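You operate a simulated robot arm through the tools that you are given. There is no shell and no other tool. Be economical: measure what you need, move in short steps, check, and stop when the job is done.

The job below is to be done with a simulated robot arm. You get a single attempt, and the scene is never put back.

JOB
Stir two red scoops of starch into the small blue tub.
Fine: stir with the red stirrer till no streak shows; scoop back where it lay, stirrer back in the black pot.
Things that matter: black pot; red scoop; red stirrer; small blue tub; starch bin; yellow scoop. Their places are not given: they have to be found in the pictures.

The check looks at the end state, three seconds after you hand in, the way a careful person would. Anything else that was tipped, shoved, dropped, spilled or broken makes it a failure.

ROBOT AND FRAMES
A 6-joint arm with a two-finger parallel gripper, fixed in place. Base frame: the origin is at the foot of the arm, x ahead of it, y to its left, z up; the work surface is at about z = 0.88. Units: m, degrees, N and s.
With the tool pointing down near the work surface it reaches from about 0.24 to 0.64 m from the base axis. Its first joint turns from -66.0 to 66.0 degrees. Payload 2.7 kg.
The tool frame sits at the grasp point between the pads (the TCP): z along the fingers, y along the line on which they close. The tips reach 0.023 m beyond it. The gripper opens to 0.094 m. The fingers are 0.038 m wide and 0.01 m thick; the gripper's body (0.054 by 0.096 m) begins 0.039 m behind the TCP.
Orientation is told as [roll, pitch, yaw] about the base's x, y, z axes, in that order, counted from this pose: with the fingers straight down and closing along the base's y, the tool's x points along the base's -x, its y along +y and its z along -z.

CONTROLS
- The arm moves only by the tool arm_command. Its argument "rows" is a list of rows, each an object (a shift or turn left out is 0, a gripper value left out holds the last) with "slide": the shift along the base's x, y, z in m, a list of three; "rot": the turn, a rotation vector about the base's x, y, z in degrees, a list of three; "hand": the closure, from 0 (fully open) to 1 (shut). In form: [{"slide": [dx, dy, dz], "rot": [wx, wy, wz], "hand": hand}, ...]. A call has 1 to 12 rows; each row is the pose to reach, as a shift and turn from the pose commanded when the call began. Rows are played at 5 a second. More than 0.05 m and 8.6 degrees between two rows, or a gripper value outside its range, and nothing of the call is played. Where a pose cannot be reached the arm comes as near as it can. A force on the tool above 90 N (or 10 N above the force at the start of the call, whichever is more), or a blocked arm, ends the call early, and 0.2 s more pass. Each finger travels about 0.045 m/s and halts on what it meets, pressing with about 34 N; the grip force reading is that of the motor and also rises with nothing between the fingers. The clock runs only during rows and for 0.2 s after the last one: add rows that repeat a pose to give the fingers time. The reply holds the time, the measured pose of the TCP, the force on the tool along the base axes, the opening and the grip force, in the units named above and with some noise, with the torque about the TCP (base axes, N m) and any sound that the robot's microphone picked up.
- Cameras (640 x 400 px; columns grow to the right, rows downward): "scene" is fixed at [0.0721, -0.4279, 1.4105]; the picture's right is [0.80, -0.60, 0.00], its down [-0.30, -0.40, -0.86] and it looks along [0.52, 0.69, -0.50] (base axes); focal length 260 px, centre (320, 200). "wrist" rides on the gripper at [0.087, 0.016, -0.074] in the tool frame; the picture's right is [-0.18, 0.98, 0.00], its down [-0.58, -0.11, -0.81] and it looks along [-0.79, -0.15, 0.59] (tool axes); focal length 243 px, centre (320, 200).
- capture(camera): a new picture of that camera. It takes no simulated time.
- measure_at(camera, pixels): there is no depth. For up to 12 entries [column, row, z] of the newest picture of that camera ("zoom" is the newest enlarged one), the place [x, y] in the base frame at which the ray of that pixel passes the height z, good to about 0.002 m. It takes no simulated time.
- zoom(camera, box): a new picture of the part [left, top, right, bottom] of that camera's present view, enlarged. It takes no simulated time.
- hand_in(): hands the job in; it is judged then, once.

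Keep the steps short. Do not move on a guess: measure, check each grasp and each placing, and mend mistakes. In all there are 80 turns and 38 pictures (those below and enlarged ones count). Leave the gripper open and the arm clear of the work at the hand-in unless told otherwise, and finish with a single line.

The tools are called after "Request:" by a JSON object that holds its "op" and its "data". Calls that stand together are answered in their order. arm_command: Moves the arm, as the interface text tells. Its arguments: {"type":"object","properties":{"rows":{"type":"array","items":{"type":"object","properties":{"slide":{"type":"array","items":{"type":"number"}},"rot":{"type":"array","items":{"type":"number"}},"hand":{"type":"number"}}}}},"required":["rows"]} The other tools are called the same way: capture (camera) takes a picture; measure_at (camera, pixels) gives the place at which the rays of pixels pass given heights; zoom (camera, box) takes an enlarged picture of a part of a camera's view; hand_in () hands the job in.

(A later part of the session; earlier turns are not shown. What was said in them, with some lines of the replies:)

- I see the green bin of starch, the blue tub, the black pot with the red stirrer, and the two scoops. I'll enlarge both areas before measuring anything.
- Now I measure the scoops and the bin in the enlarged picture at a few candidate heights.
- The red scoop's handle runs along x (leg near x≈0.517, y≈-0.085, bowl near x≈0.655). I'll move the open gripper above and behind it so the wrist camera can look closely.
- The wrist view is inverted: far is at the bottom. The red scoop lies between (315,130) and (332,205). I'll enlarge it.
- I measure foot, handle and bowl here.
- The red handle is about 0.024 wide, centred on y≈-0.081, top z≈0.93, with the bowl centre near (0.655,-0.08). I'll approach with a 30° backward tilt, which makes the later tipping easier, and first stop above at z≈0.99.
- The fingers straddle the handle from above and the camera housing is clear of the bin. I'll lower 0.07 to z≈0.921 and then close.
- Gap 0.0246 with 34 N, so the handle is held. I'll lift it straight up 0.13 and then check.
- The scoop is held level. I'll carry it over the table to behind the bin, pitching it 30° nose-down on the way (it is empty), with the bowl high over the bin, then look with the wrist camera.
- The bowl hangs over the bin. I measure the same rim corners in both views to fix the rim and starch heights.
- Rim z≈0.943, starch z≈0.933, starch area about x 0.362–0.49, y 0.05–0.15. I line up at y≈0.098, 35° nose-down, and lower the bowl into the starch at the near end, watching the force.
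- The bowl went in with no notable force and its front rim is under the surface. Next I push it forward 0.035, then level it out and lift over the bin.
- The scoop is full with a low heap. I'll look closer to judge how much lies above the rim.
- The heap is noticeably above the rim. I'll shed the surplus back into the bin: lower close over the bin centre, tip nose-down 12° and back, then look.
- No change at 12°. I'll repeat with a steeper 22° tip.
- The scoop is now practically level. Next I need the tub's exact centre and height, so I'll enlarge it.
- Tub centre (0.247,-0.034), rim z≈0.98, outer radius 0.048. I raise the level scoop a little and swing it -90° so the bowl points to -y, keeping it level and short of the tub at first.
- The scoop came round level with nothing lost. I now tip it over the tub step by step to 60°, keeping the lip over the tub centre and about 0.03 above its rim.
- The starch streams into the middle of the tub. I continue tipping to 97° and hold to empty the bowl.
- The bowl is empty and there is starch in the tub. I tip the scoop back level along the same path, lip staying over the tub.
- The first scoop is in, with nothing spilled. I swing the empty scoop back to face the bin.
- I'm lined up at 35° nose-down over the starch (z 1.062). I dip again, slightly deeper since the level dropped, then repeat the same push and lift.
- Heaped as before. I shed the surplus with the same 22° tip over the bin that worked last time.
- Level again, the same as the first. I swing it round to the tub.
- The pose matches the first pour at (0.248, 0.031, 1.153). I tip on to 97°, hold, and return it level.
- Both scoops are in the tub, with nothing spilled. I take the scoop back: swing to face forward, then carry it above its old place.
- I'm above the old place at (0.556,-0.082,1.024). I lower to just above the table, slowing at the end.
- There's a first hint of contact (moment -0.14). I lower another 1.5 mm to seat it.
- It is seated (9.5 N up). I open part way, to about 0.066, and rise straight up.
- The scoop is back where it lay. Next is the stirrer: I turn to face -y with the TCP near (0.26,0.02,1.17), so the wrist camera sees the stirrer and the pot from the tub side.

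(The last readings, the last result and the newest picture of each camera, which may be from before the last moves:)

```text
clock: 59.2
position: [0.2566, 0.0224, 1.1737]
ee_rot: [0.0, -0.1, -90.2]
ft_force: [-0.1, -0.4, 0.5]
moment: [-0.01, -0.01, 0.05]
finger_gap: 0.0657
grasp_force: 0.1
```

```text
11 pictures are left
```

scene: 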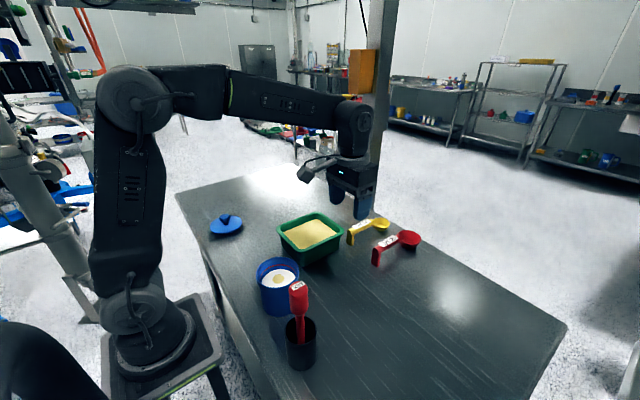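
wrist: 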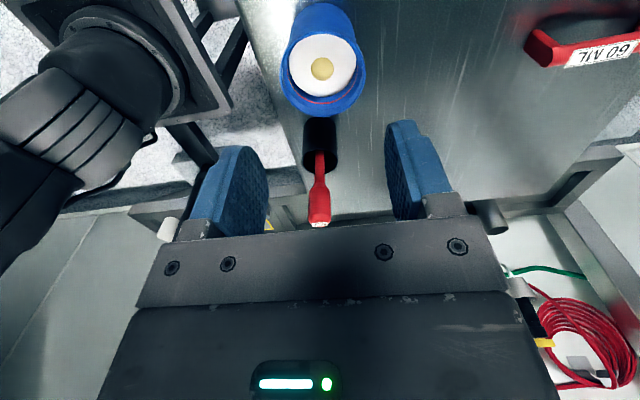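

Pot mouth is around (320,140) and the stirrer head around (319,170–228). I enlarge and measure.

Request:
{"op": "zoom", "data": {"camera": "wrist", "box": [264, 100, 376, 235]}}

Request:
{"op": "measure_at", "data": {"camera": "wrist", "pixels": [[282, 70, 0.98], [366, 72, 0.98], [323, 116, 0.98], [304, 135, 0.98], [337, 135, 0.98], [320, 119, 0.98], [319, 228, 1.07], [319, 228, 1.08], [319, 228, 1.06], [319, 200, 1.04], [319, 200, 1.05], [319, 185, 1.02]]}}

```text
2.96 times, centred on (320, 168) of wrist
```

zoom: 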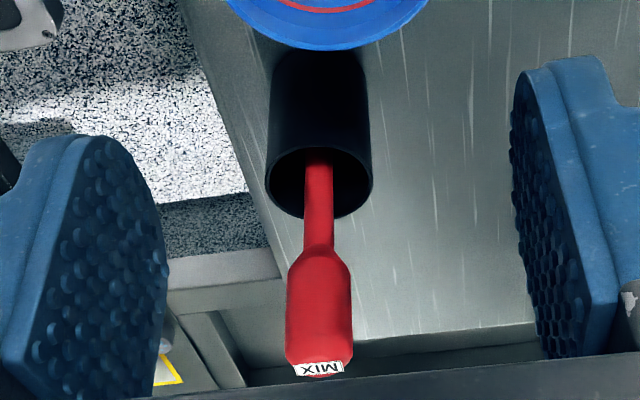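

```text
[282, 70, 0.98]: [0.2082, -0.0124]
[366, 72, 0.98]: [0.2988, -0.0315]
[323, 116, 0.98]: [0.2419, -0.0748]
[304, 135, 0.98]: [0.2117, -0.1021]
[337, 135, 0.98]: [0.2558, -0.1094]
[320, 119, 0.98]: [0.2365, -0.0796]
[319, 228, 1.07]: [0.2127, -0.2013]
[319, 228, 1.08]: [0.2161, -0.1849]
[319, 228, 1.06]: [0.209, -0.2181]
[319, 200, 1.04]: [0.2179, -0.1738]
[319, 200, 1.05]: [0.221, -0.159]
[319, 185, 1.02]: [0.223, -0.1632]
```

Request:
{"op": "measure_at", "data": {"camera": "zoom", "pixels": [[266, 183, 0.97], [373, 183, 0.97], [320, 183, 0.97], [320, 183, 0.98], [320, 148, 0.97], [320, 218, 0.97], [319, 368, 1.07], [319, 368, 1.08], [287, 310, 1.05], [352, 310, 1.05], [319, 310, 1.05], [319, 250, 1.02]]}}

Request:
{"op": "measure_at", "data": {"camera": "scene", "pixels": [[299, 284, 1.07], [299, 284, 1.08], [299, 284, 1.09], [300, 300, 1.05], [300, 300, 1.06], [301, 317, 1.02], [301, 317, 1.03], [285, 330, 0.97], [317, 330, 0.97], [301, 330, 0.97], [301, 315, 0.97], [301, 345, 0.97]]}}

```text
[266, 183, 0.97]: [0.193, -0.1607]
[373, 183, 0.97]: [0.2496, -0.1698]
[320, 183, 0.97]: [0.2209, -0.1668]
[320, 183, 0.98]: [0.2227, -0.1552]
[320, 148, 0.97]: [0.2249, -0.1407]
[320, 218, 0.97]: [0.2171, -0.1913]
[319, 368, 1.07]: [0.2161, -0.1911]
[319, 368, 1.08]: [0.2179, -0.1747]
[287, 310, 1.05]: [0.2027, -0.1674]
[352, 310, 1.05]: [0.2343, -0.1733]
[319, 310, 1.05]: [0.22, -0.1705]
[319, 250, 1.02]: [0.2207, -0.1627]
```

```text
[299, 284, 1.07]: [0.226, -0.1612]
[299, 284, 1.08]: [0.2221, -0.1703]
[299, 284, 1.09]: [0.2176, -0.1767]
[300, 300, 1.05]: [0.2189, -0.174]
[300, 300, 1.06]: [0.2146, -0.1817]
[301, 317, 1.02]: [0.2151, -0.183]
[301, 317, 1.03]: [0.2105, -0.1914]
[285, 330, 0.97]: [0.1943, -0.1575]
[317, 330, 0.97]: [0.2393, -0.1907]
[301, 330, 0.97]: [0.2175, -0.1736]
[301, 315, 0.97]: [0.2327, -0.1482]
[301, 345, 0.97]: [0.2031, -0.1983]
```

The stirrer stands upright at (0.220,-0.172). Its head is 0.032 wide from z≈1.015 to 1.082, and the pot rim is at z≈0.967. I move over it at this height.

Request:
{"op": "arm_command", "data": {"rows": [{"slide": [-0.008, -0.04, 0], "hand": 0.2}, {"slide": [-0.015, -0.08, 0]}, {"slide": [-0.022, -0.12, 0]}, {"slide": [-0.029, -0.16, 0]}, {"slide": [-0.037, -0.1945, 0]}, {"slide": [-0.037, -0.1945, 0]}, {"slide": [-0.037, -0.1945, -0.02]}, {"slide": [-0.037, -0.1945, -0.03]}, {"slide": [-0.037, -0.1945, -0.03]}]}}

Request:
{"op": "capture", "data": {"camera": "wrist"}}

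Request:
{"op": "zoom", "data": {"camera": "scene", "box": [220, 220, 380, 320]}}

```text
clock: 61.2
position: [0.222, -0.1738, 1.1419]
ee_rot: [0.1, -0.1, -90.1]
ft_force: [-0.3, 0.2, -0.1]
moment: [-0.04, -0.01, -0.01]
finger_gap: 0.0751
grasp_force: 0.2
```

```text
9 pictures are left
```

wrist: 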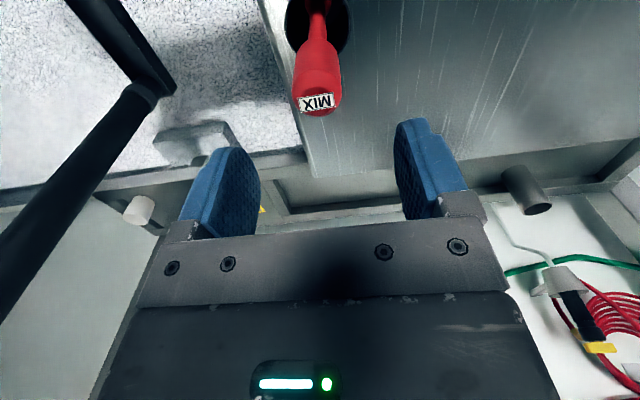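

```text
4.00 times, centred on (300, 270) of scene
```

zoom: 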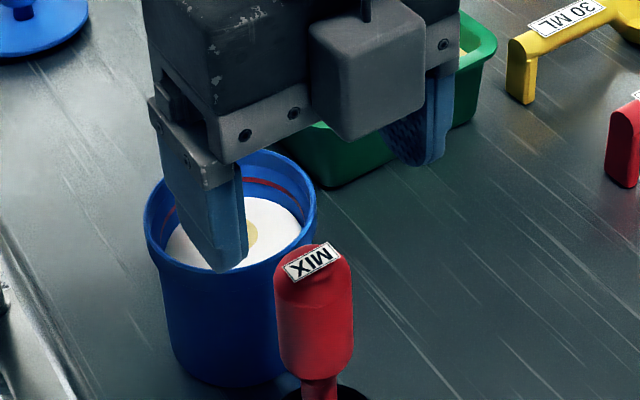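

I check the head-top position in this closer view before descending.

Request:
{"op": "measure_at", "data": {"camera": "wrist", "pixels": [[317, 103, 1.082], [292, 85, 1.06], [341, 85, 1.06], [316, 108, 1.075], [316, 10, 0.97]]}}

Request:
{"op": "measure_at", "data": {"camera": "zoom", "pixels": [[312, 262, 1.082], [312, 262, 1.075], [315, 320, 1.05]]}}

```text
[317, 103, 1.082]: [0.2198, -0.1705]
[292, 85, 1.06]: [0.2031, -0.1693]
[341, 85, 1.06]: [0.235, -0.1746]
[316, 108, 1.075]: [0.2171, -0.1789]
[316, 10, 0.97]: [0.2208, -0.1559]
```

```text
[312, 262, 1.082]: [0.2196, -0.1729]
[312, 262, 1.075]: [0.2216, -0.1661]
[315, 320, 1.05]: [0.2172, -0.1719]
```

Both views agree on (0.2195,-0.172). I descend 0.093 to z≈1.05, then close.

Request:
{"op": "arm_command", "data": {"rows": [{"slide": [-0.001, 0.001, -0.03]}, {"slide": [-0.001, 0.001, -0.06]}, {"slide": [-0.001, 0.001, -0.08]}, {"slide": [-0.001, 0.001, -0.092]}, {"slide": [-0.001, 0.001, -0.092]}]}}

Request:
{"op": "arm_command", "data": {"rows": [{"hand": 0.5}, {"hand": 0.75}, {"hand": 0.75}, {"hand": 0.75}, {"hand": 0.75}]}}

```text
clock: 62.4
position: [0.2185, -0.1742, 1.0502]
ee_rot: [-0.1, -0.2, -90.1]
ft_force: [0.6, 0.2, 0.0]
moment: [0.01, 0.0, -0.01]
finger_gap: 0.0751
grasp_force: 0.1
```

```text
clock: 63.6
position: [0.2193, -0.1721, 1.0496]
ee_rot: [0.1, 0.0, -90.1]
ft_force: [0.6, -0.3, 0.8]
moment: [-0.02, -0.1, -0.01]
finger_gap: 0.0308
grasp_force: 34.1
```

Head held (gap 0.0308, 34 N). I lift straight up 0.135 so the blade clears the pot, then check.

Request:
{"op": "arm_command", "data": {"rows": [{"slide": [0, 0, 0.02]}, {"slide": [0, 0, 0.045]}, {"slide": [0, 0, 0.07]}, {"slide": [0, 0, 0.095]}, {"slide": [0, 0, 0.12]}, {"slide": [0, 0, 0.135]}, {"slide": [0, 0, 0.135]}]}}

Request:
{"op": "zoom", "data": {"camera": "scene", "box": [220, 220, 380, 400]}}

```text
clock: 65.2
position: [0.2179, -0.1728, 1.1836]
ee_rot: [0.0, -0.1, -90.1]
ft_force: [-1.1, -0.1, -0.6]
moment: [-0.03, 0.04, -0.02]
finger_gap: 0.0311
grasp_force: 34.2
```

```text
2.22 times, centred on (300, 310) of scene
```

zoom: 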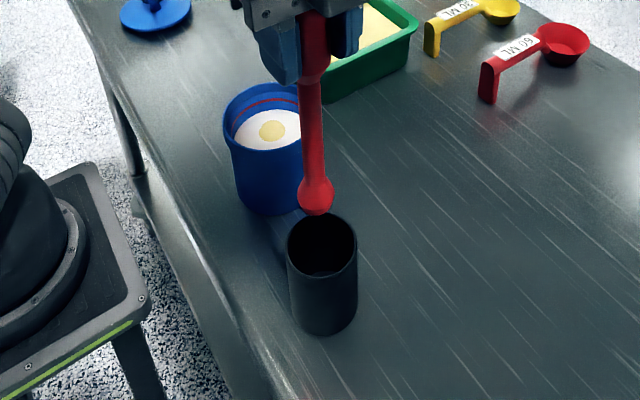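

The stirrer has a round end and hangs straight. I measure the height of its lower end.

Request:
{"op": "measure_at", "data": {"camera": "zoom", "pixels": [[316, 214, 1.0], [316, 214, 1.01], [316, 214, 1.02], [316, 214, 1.03], [299, 192, 1.02], [334, 192, 1.02], [272, 131, 0.94], [272, 131, 0.95]]}}

```text
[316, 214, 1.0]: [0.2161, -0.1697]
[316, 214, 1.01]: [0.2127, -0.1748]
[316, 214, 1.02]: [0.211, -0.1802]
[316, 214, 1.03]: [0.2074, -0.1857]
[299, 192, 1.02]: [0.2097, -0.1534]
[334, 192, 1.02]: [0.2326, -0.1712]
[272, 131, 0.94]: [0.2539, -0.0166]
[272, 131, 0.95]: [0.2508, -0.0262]
```

The lower end is at about z 1.02, clear of the tub rim (0.98). I move over the tub centre (0.247,-0.034) and check that the arm really gets there.

Request:
{"op": "arm_command", "data": {"rows": [{"slide": [0.007, 0.035, 0.005]}, {"slide": [0.014, 0.07, 0.005]}, {"slide": [0.021, 0.105, 0.005]}, {"slide": [0.029, 0.138, 0.005]}, {"slide": [0.029, 0.138, 0.005]}]}}

Request:
{"op": "zoom", "data": {"camera": "scene", "box": [220, 210, 340, 330]}}

```text
clock: 66.4
position: [0.247, -0.0359, 1.1906]
ee_rot: [-0.1, 0.0, -90.0]
ft_force: [-0.5, -0.2, -1.1]
moment: [0.01, -0.03, 0.02]
finger_gap: 0.0308
grasp_force: 34.1
```

```text
3.33 times, centred on (280, 270) of scene
```

zoom: 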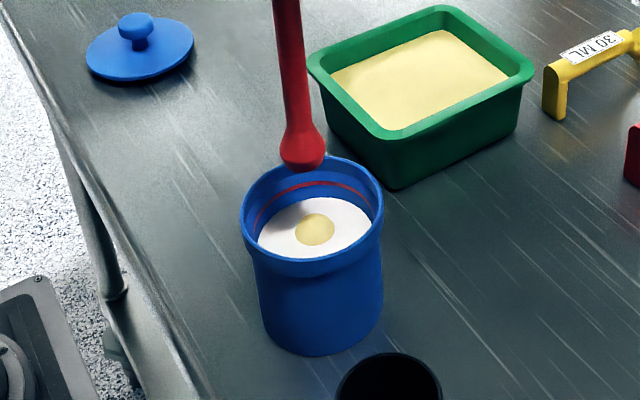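

The stirrer lines up over the starch patch at the tub centre. I lower slowly by 0.122, so the end stops about 1 cm above the floor.

Request:
{"op": "arm_command", "data": {"rows": [{"slide": [0, 0, -0.025]}, {"slide": [0, 0, -0.045]}, {"slide": [0, 0, -0.06]}, {"slide": [0, 0, -0.073]}, {"slide": [0, 0, -0.086]}, {"slide": [0, 0, -0.098]}, {"slide": [0, 0, -0.11]}, {"slide": [0, 0, -0.118]}, {"slide": [0, 0, -0.122]}, {"slide": [0, 0, -0.122]}]}}

```text
clock: 68.6
position: [0.2474, -0.034, 1.068]
ee_rot: [-0.1, 0.1, -90.0]
ft_force: [-0.5, -0.1, -0.9]
moment: [-0.01, -0.04, 0.0]
finger_gap: 0.0308
grasp_force: 33.6
```

In, with no contact force. I start gently with one small circle of radius about 0.013 and watch the forces.

Request:
{"op": "arm_command", "data": {"rows": [{"slide": [0.006, 0, 0]}, {"slide": [0.012, 0, 0]}, {"slide": [0.009, 0.009, 0]}, {"slide": [0, 0.013, 0]}, {"slide": [-0.009, 0.009, 0]}, {"slide": [-0.013, 0, 0]}, {"slide": [-0.009, -0.009, 0]}, {"slide": [0, -0.013, 0]}, {"slide": [0.009, -0.009, 0]}, {"slide": [0.013, 0, 0]}, {"slide": [0.009, 0.009, 0]}, {"slide": [0, 0.013, 0]}]}}

```text
clock: 71.2
position: [0.2503, -0.0228, 1.0694]
ee_rot: [0.0, -0.1, -90.1]
ft_force: [0.2, -0.5, -0.9]
moment: [0.03, 0.0, 0.02]
finger_gap: 0.0309
grasp_force: 34.0
```

No contact. I continue with more circles of radius about 0.015.

Request:
{"op": "arm_command", "data": {"rows": [{"slide": [-0.0106, -0.0024, 0]}, {"slide": [-0.015, -0.013, 0]}, {"slide": [-0.0106, -0.0236, 0]}, {"slide": [0, -0.028, 0]}, {"slide": [0.0106, -0.0236, 0]}, {"slide": [0.015, -0.013, 0]}, {"slide": [0.0106, -0.0024, 0]}, {"slide": [0, 0.002, 0]}, {"slide": [-0.0106, -0.0024, 0]}, {"slide": [-0.015, -0.013, 0]}, {"slide": [-0.0106, -0.0236, 0]}, {"slide": [0, -0.028, 0]}]}}

Request:
{"op": "arm_command", "data": {"rows": [{"slide": [0.0106, 0.0044, 0]}, {"slide": [0.015, 0.015, 0]}, {"slide": [0.0106, 0.0256, 0]}, {"slide": [0, 0.03, 0]}, {"slide": [-0.0106, 0.0256, 0]}, {"slide": [-0.015, 0.015, 0]}, {"slide": [-0.0106, 0.0044, 0]}, {"slide": [0, 0, 0]}, {"slide": [0.0106, 0.0044, 0]}, {"slide": [0.015, 0.015, 0]}, {"slide": [0.0106, 0.0256, 0]}, {"slide": [0, 0.03, 0]}]}}

Request:
{"op": "zoom", "data": {"camera": "scene", "box": [240, 220, 320, 320]}}

```text
clock: 73.8
position: [0.2482, -0.0513, 1.0672]
ee_rot: [0.0, -0.1, -90.1]
ft_force: [0.0, -0.1, -0.3]
moment: [0.02, -0.01, 0.03]
finger_gap: 0.0311
grasp_force: 33.9
```

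```text
clock: 76.4
position: [0.2477, -0.0207, 1.0659]
ee_rot: [-0.1, -0.1, -90.2]
ft_force: [-0.4, -0.4, -0.3]
moment: [0.01, 0.03, -0.02]
finger_gap: 0.0309
grasp_force: 33.7
```

```text
4.00 times, centred on (280, 270) of scene
```

zoom: 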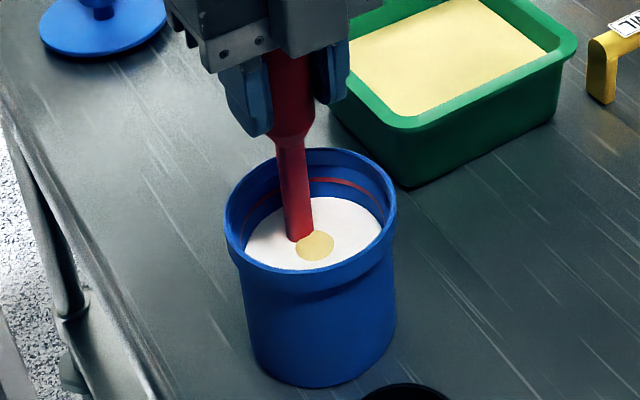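

The patch has shrunk from about 12 px to 9.5 px wide, so stirring is working. I continue a little faster with radius 0.017.

Request:
{"op": "arm_command", "data": {"rows": [{"slide": [-0.0147, -0.0065, 0]}, {"slide": [-0.0147, -0.0235, 0]}, {"slide": [0, -0.032, 0]}, {"slide": [0.0147, -0.0235, 0]}, {"slide": [0.0147, -0.0065, 0]}, {"slide": [0, 0.002, 0]}, {"slide": [-0.0147, -0.0065, 0]}, {"slide": [-0.0147, -0.0235, 0]}, {"slide": [0, -0.032, 0]}, {"slide": [0.0147, -0.0235, 0]}, {"slide": [0.0147, -0.0065, 0]}, {"slide": [0, 0.002, 0]}]}}

Request:
{"op": "arm_command", "data": {"rows": [{"slide": [-0.0147, -0.0085, 0]}, {"slide": [-0.0147, -0.0255, 0]}, {"slide": [0, -0.034, 0]}, {"slide": [0.0147, -0.0255, 0]}, {"slide": [0.0147, -0.0085, 0]}, {"slide": [0, 0, 0]}, {"slide": [-0.0147, -0.0085, 0]}, {"slide": [-0.0147, -0.0255, 0]}, {"slide": [0, -0.034, 0]}, {"slide": [0.0147, -0.0255, 0]}, {"slide": [0.0147, -0.0085, 0]}, {"slide": [0, 0, 0]}]}}

Request:
{"op": "arm_command", "data": {"rows": [{"slide": [-0.0147, -0.0085, 0]}, {"slide": [-0.0147, -0.0255, 0]}, {"slide": [0, -0.034, 0]}, {"slide": [0.0147, -0.0255, 0]}, {"slide": [0.0147, -0.0085, 0]}, {"slide": [0, 0, 0]}, {"slide": [-0.0147, -0.0085, 0]}, {"slide": [-0.0147, -0.0255, 0]}, {"slide": [0, -0.034, 0]}, {"slide": [0.0147, -0.0255, 0]}, {"slide": [0.0147, -0.0085, 0]}, {"slide": [0, 0, 0]}]}}

Request:
{"op": "arm_command", "data": {"rows": [{"slide": [-0.0147, -0.0085, 0]}, {"slide": [-0.0147, -0.0255, 0]}, {"slide": [0, -0.034, 0]}, {"slide": [0.0147, -0.0255, 0]}, {"slide": [0.0147, -0.0085, 0]}, {"slide": [0, 0, 0]}, {"slide": [-0.0147, -0.0085, 0]}, {"slide": [-0.0147, -0.0255, 0]}, {"slide": [0, -0.034, 0]}, {"slide": [0.0147, -0.0255, 0]}, {"slide": [0.0147, -0.0085, 0]}, {"slide": [0, 0, 0]}]}}

Request:
{"op": "zoom", "data": {"camera": "scene", "box": [240, 220, 320, 320]}}

```text
clock: 79.0
position: [0.248, -0.0172, 1.0659]
ee_rot: [0.0, 0.0, -90.2]
ft_force: [0.3, -0.4, -1.2]
moment: [-0.01, -0.01, 0.03]
finger_gap: 0.0309
grasp_force: 33.8
```

```text
clock: 81.6
position: [0.2485, -0.0198, 1.0686]
ee_rot: [0.0, 0.0, -90.2]
ft_force: [0.0, -0.4, -0.7]
moment: [-0.03, -0.08, -0.03]
finger_gap: 0.0309
grasp_force: 34.2
```

```text
clock: 84.2
position: [0.2471, -0.0192, 1.0661]
ee_rot: [0.0, 0.0, -90.1]
ft_force: [-0.3, 1.4, 0.6]
moment: [0.03, 0.0, 0.01]
finger_gap: 0.031
grasp_force: 33.9
```

```text
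clock: 86.8
position: [0.2481, -0.0168, 1.0676]
ee_rot: [0.0, -0.1, -90.1]
ft_force: [0.5, 1.2, -0.9]
moment: [0.01, 0.04, 0.01]
finger_gap: 0.0309
grasp_force: 34.3
```

```text
4.00 times, centred on (280, 270) of scene
```

zoom: 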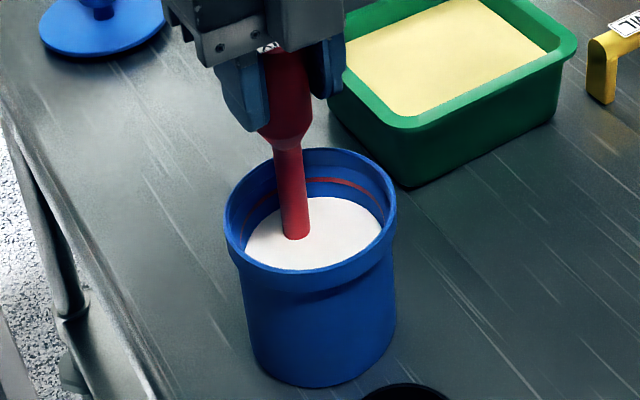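

No patch shows any more. I add two more circles for certainty, then go back to the centre and lift slowly, pausing above the liquid to drip.

Request:
{"op": "arm_command", "data": {"rows": [{"slide": [-0.0147, -0.0085, 0]}, {"slide": [-0.0147, -0.0255, 0]}, {"slide": [0, -0.034, 0]}, {"slide": [0.0147, -0.0255, 0]}, {"slide": [0.0147, -0.0085, 0]}, {"slide": [0, 0, 0]}, {"slide": [-0.0147, -0.0085, 0]}, {"slide": [-0.0147, -0.0255, 0]}, {"slide": [0, -0.034, 0]}, {"slide": [0.0147, -0.0255, 0]}, {"slide": [0.0147, -0.0085, 0]}, {"slide": [0, 0, 0]}]}}

Request:
{"op": "arm_command", "data": {"rows": [{"slide": [0, -0.009, 0]}, {"slide": [0, -0.017, 0]}, {"slide": [0, -0.017, 0.015]}, {"slide": [0, -0.017, 0.03]}, {"slide": [0, -0.017, 0.045]}, {"slide": [0, -0.017, 0.06]}, {"slide": [0, -0.017, 0.072]}, {"slide": [0, -0.017, 0.08]}, {"slide": [0, -0.017, 0.08]}, {"slide": [0, -0.017, 0.08]}, {"slide": [0, -0.017, 0.08]}, {"slide": [0, -0.017, 0.08]}]}}

Request:
{"op": "arm_command", "data": {"rows": [{"slide": [0, 0, 0]}, {"slide": [0, 0, 0]}, {"slide": [0, 0, 0]}, {"slide": [0, 0, 0.005]}, {"slide": [0, 0, 0]}, {"slide": [0, 0, 0.005]}, {"slide": [0, 0, 0]}, {"slide": [0, 0, 0]}, {"slide": [0, 0, 0]}, {"slide": [0, 0, 0.02]}, {"slide": [0, 0, 0.042]}, {"slide": [0, 0, 0.042]}]}}

Request:
{"op": "zoom", "data": {"camera": "scene", "box": [220, 210, 340, 330]}}

```text
clock: 89.4
position: [0.2504, -0.0186, 1.066]
ee_rot: [0.1, -0.1, -90.2]
ft_force: [1.1, -0.7, 3.4]
moment: [-0.1, -0.23, 0.01]
finger_gap: 0.031
grasp_force: 34.2
```

```text
clock: 92.0
position: [0.2497, -0.0342, 1.1457]
ee_rot: [0.0, 0.0, -90.1]
ft_force: [0.8, 0.0, -0.9]
moment: [0.0, 0.0, 0.0]
finger_gap: 0.0313
grasp_force: 34.6
```

```text
clock: 94.6
position: [0.2445, -0.0344, 1.1875]
ee_rot: [-0.1, 0.0, -90.0]
ft_force: [0.1, 1.0, -0.7]
moment: [0.0, -0.01, 0.0]
finger_gap: 0.031
grasp_force: 34.0
```

```text
3.33 times, centred on (280, 270) of scene
```

zoom: 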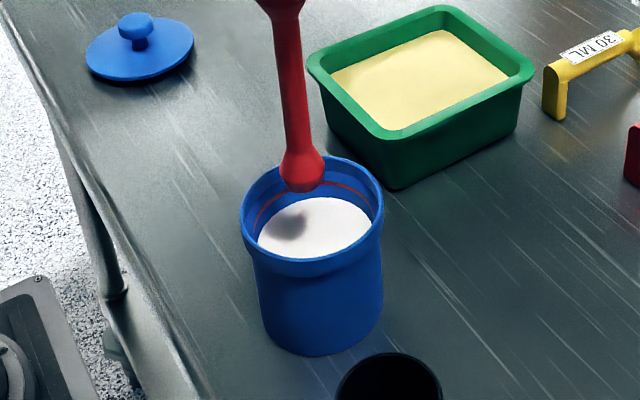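

The mix is uniform and nothing has spilled; the dark spot is the stirrer's shadow. The stirrer hangs about 0.015 lower in the grip than before, so I measure its lower end again.

Request:
{"op": "measure_at", "data": {"camera": "zoom", "pixels": [[301, 193, 0.99], [301, 193, 1.0], [301, 193, 1.01], [302, 172, 1.01], [302, 172, 1.02], [280, 170, 1.01], [325, 170, 1.01], [394, 395, 0.967], [313, 157, 0.98], [313, 268, 0.98]]}}

```text
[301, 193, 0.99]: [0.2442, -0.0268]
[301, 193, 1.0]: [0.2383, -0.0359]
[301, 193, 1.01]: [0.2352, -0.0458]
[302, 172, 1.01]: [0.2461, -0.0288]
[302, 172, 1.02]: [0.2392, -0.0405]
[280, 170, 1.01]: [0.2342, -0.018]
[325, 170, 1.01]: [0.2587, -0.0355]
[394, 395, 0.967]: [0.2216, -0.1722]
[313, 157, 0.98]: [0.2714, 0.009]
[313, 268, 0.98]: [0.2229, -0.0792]
```

The lower end is now at z≈1.0 and its centre is within 3 mm of the TCP line. I raise 0.03 more and carry it back over the pot at (0.2195,-0.172).

Request:
{"op": "arm_command", "data": {"rows": [{"slide": [0, 0, 0.015]}, {"slide": [0, 0, 0.03]}, {"slide": [-0.007, -0.035, 0.03]}, {"slide": [-0.014, -0.07, 0.03]}, {"slide": [-0.021, -0.105, 0.03]}, {"slide": [-0.028, -0.138, 0.03]}, {"slide": [-0.028, -0.138, 0.03]}, {"slide": [-0.028, -0.138, 0.03]}]}}

Request:
{"op": "zoom", "data": {"camera": "scene", "box": [220, 220, 380, 400]}}

```text
clock: 96.4
position: [0.2206, -0.1722, 1.2176]
ee_rot: [-0.1, 0.0, -89.9]
ft_force: [-0.8, 0.3, -0.9]
moment: [0.03, -0.03, -0.01]
finger_gap: 0.031
grasp_force: 33.5
```

```text
2.22 times, centred on (300, 310) of scene
```

zoom: 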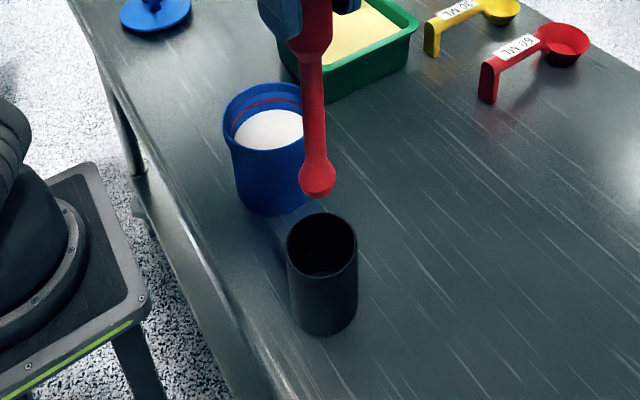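

I check the end's position relative to the pot mouth (322,243).

Request:
{"op": "measure_at", "data": {"camera": "zoom", "pixels": [[318, 181, 1.03], [318, 181, 1.04], [318, 181, 1.05], [317, 199, 1.02], [317, 199, 1.03], [287, 243, 0.967], [358, 243, 0.967], [322, 212, 0.967], [322, 276, 0.967]]}}

```text
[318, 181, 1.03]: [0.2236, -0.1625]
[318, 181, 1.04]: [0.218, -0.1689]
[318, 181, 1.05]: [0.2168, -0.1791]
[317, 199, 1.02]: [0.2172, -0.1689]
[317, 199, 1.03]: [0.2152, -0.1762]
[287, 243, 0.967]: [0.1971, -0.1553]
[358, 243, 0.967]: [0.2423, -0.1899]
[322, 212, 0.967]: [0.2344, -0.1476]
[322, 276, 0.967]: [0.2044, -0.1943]
```

The end is centred over the pot. I lower in stages, first 0.13, watching the forces.

Request:
{"op": "arm_command", "data": {"rows": [{"slide": [0, 0, -0.025]}, {"slide": [0, 0, -0.045]}, {"slide": [0, 0, -0.06]}, {"slide": [0, 0, -0.075]}, {"slide": [0, 0, -0.09]}, {"slide": [0, 0, -0.105]}, {"slide": [0, 0, -0.12]}, {"slide": [0, 0, -0.13]}, {"slide": [0, 0, -0.13]}]}}

Request:
{"op": "arm_command", "data": {"rows": [{"slide": [0, 0, -0.004]}, {"slide": [0, 0, -0.008]}, {"slide": [0, 0, -0.008]}]}}

```text
clock: 98.4
position: [0.2193, -0.1731, 1.0885]
ee_rot: [0.0, 0.0, -90.0]
ft_force: [0.9, -0.1, -0.2]
moment: [0.01, -0.06, -0.03]
finger_gap: 0.0305
grasp_force: 34.1
```

```text
clock: 99.2
position: [0.2203, -0.173, 1.0813]
ee_rot: [0.0, 0.0, -90.0]
ft_force: [0.1, -0.3, -0.7]
moment: [0.02, -0.01, 0.01]
finger_gap: 0.0307
grasp_force: 34.3
```

No contact yet. I go lower in 3 mm steps.

Request:
{"op": "arm_command", "data": {"rows": [{"slide": [0, 0, -0.003]}, {"slide": [0, 0, -0.006]}, {"slide": [0, 0, -0.006]}]}}

Request:
{"op": "arm_command", "data": {"rows": [{"slide": [0, 0, -0.002]}, {"slide": [0, 0, -0.004]}, {"slide": [0, 0, -0.004]}]}}

```text
clock: 100.0
position: [0.2201, -0.1728, 1.0736]
ee_rot: [0.0, 0.0, -90.1]
ft_force: [0.1, 0.2, -1.4]
moment: [-0.03, 0.02, -0.03]
finger_gap: 0.0307
grasp_force: 34.2
```

```text
clock: 100.8
position: [0.2192, -0.1736, 1.0711]
ee_rot: [0.0, 0.0, -90.0]
ft_force: [0.0, 0.4, 0.3]
moment: [0.01, 0.06, -0.01]
finger_gap: 0.0308
grasp_force: 33.9
```

Request:
{"op": "arm_command", "data": {"rows": [{"slide": [0, 0, -0.002]}, {"slide": [0, 0, -0.003]}, {"slide": [0, 0, -0.003]}]}}

```text
clock: 101.6
position: [0.2197, -0.1729, 1.0682]
ee_rot: [0.2, -0.2, -90.0]
ft_force: [-3.6, -2.1, 27.5]
moment: [-0.24, 0.65, 0.01]
finger_gap: 0.0307
grasp_force: 34.0
```

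It touched the pot floor (27 N up). I back off 2 mm and then open.

Request:
{"op": "arm_command", "data": {"rows": [{"slide": [0, 0, 0.002]}, {"slide": [0, 0, 0.002]}]}}

Request:
{"op": "arm_command", "data": {"rows": [{"hand": 0.6}, {"hand": 0.4}, {"hand": 0.2}, {"hand": 0.2}, {"hand": 0.2}, {"slide": [0, 0, 0.02]}, {"slide": [0, 0, 0.05]}, {"slide": [0, 0, 0.09]}, {"slide": [0, 0, 0.13]}, {"slide": [0, 0, 0.16]}, {"slide": [0, 0, 0.16]}]}}

Request:
{"op": "arm_command", "data": {"rows": [{"slide": [0.02, 0.04, 0.02]}, {"slide": [0.04, 0.08, 0.04], "hand": 0}, {"slide": [0.06, 0.12, 0.06]}, {"slide": [0.08, 0.16, 0.08]}, {"slide": [0.1, 0.2, 0.09]}, {"slide": [0.1, 0.22, 0.09]}, {"slide": [0.1, 0.22, 0.09]}]}}

Request:
{"op": "capture", "data": {"camera": "scene"}}

```text
clock: 102.2
position: [0.221, -0.1733, 1.0688]
ee_rot: [0.0, 0.0, -90.1]
ft_force: [0.9, -1.3, 3.3]
moment: [-0.23, -0.24, 0.0]
finger_gap: 0.0306
grasp_force: 34.2
```

```text
clock: 104.6
position: [0.2209, -0.1751, 1.2295]
ee_rot: [0.0, 0.0, -90.1]
ft_force: [0.2, -0.2, -0.7]
moment: [0.03, -0.01, 0.02]
finger_gap: 0.0752
grasp_force: 0.1
```

```text
clock: 106.2
position: [0.3216, 0.048, 1.3229]
ee_rot: [0.0, 0.0, -90.1]
ft_force: [0.5, 0.4, 0.8]
moment: [0.0, 0.0, 0.0]
finger_gap: 0.0942
grasp_force: 0.0
```

```text
1 pictures are left
```

scene: 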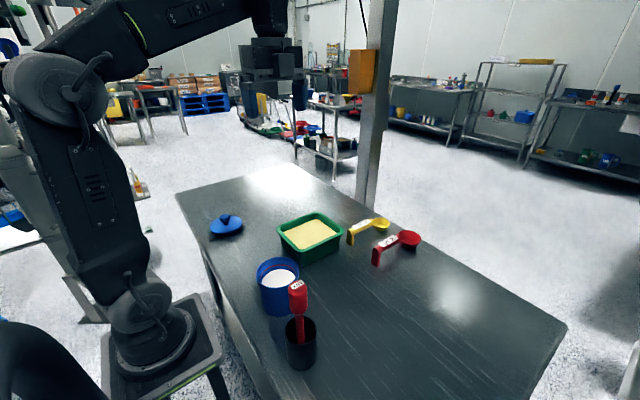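

The stirrer is back in the pot, leaning a little, and the scoop is in its place. I use the last picture for a closer check of tub, pot and table.

Request:
{"op": "zoom", "data": {"camera": "scene", "box": [225, 235, 355, 385]}}

```text
2.67 times, centred on (290, 310) of scene
```

zoom: 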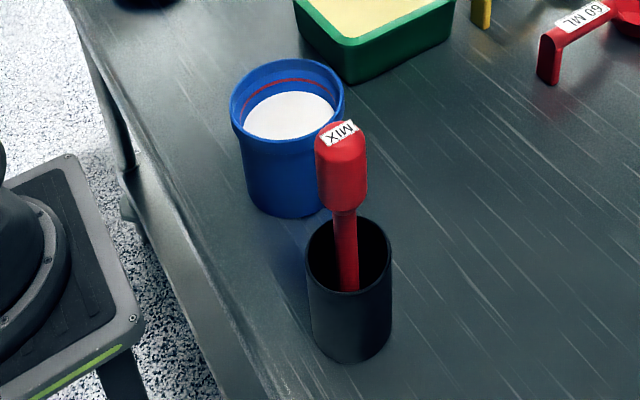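

All clean: the mix is streak-free, the pot is upright with the stirrer in it, and there are no spills. The arm is clear and the gripper open, so I hand in.

Request:
{"op": "hand_in", "data": {}}

```text
The job is handed in.
```

Job done and handed in: two red scoops of starch, each tipped back nearly level, are stirred into the small blue tub with no streak showing, the red scoop is back where it lay, the red stirrer is in the black pot leaning slightly, and I saw no spills.
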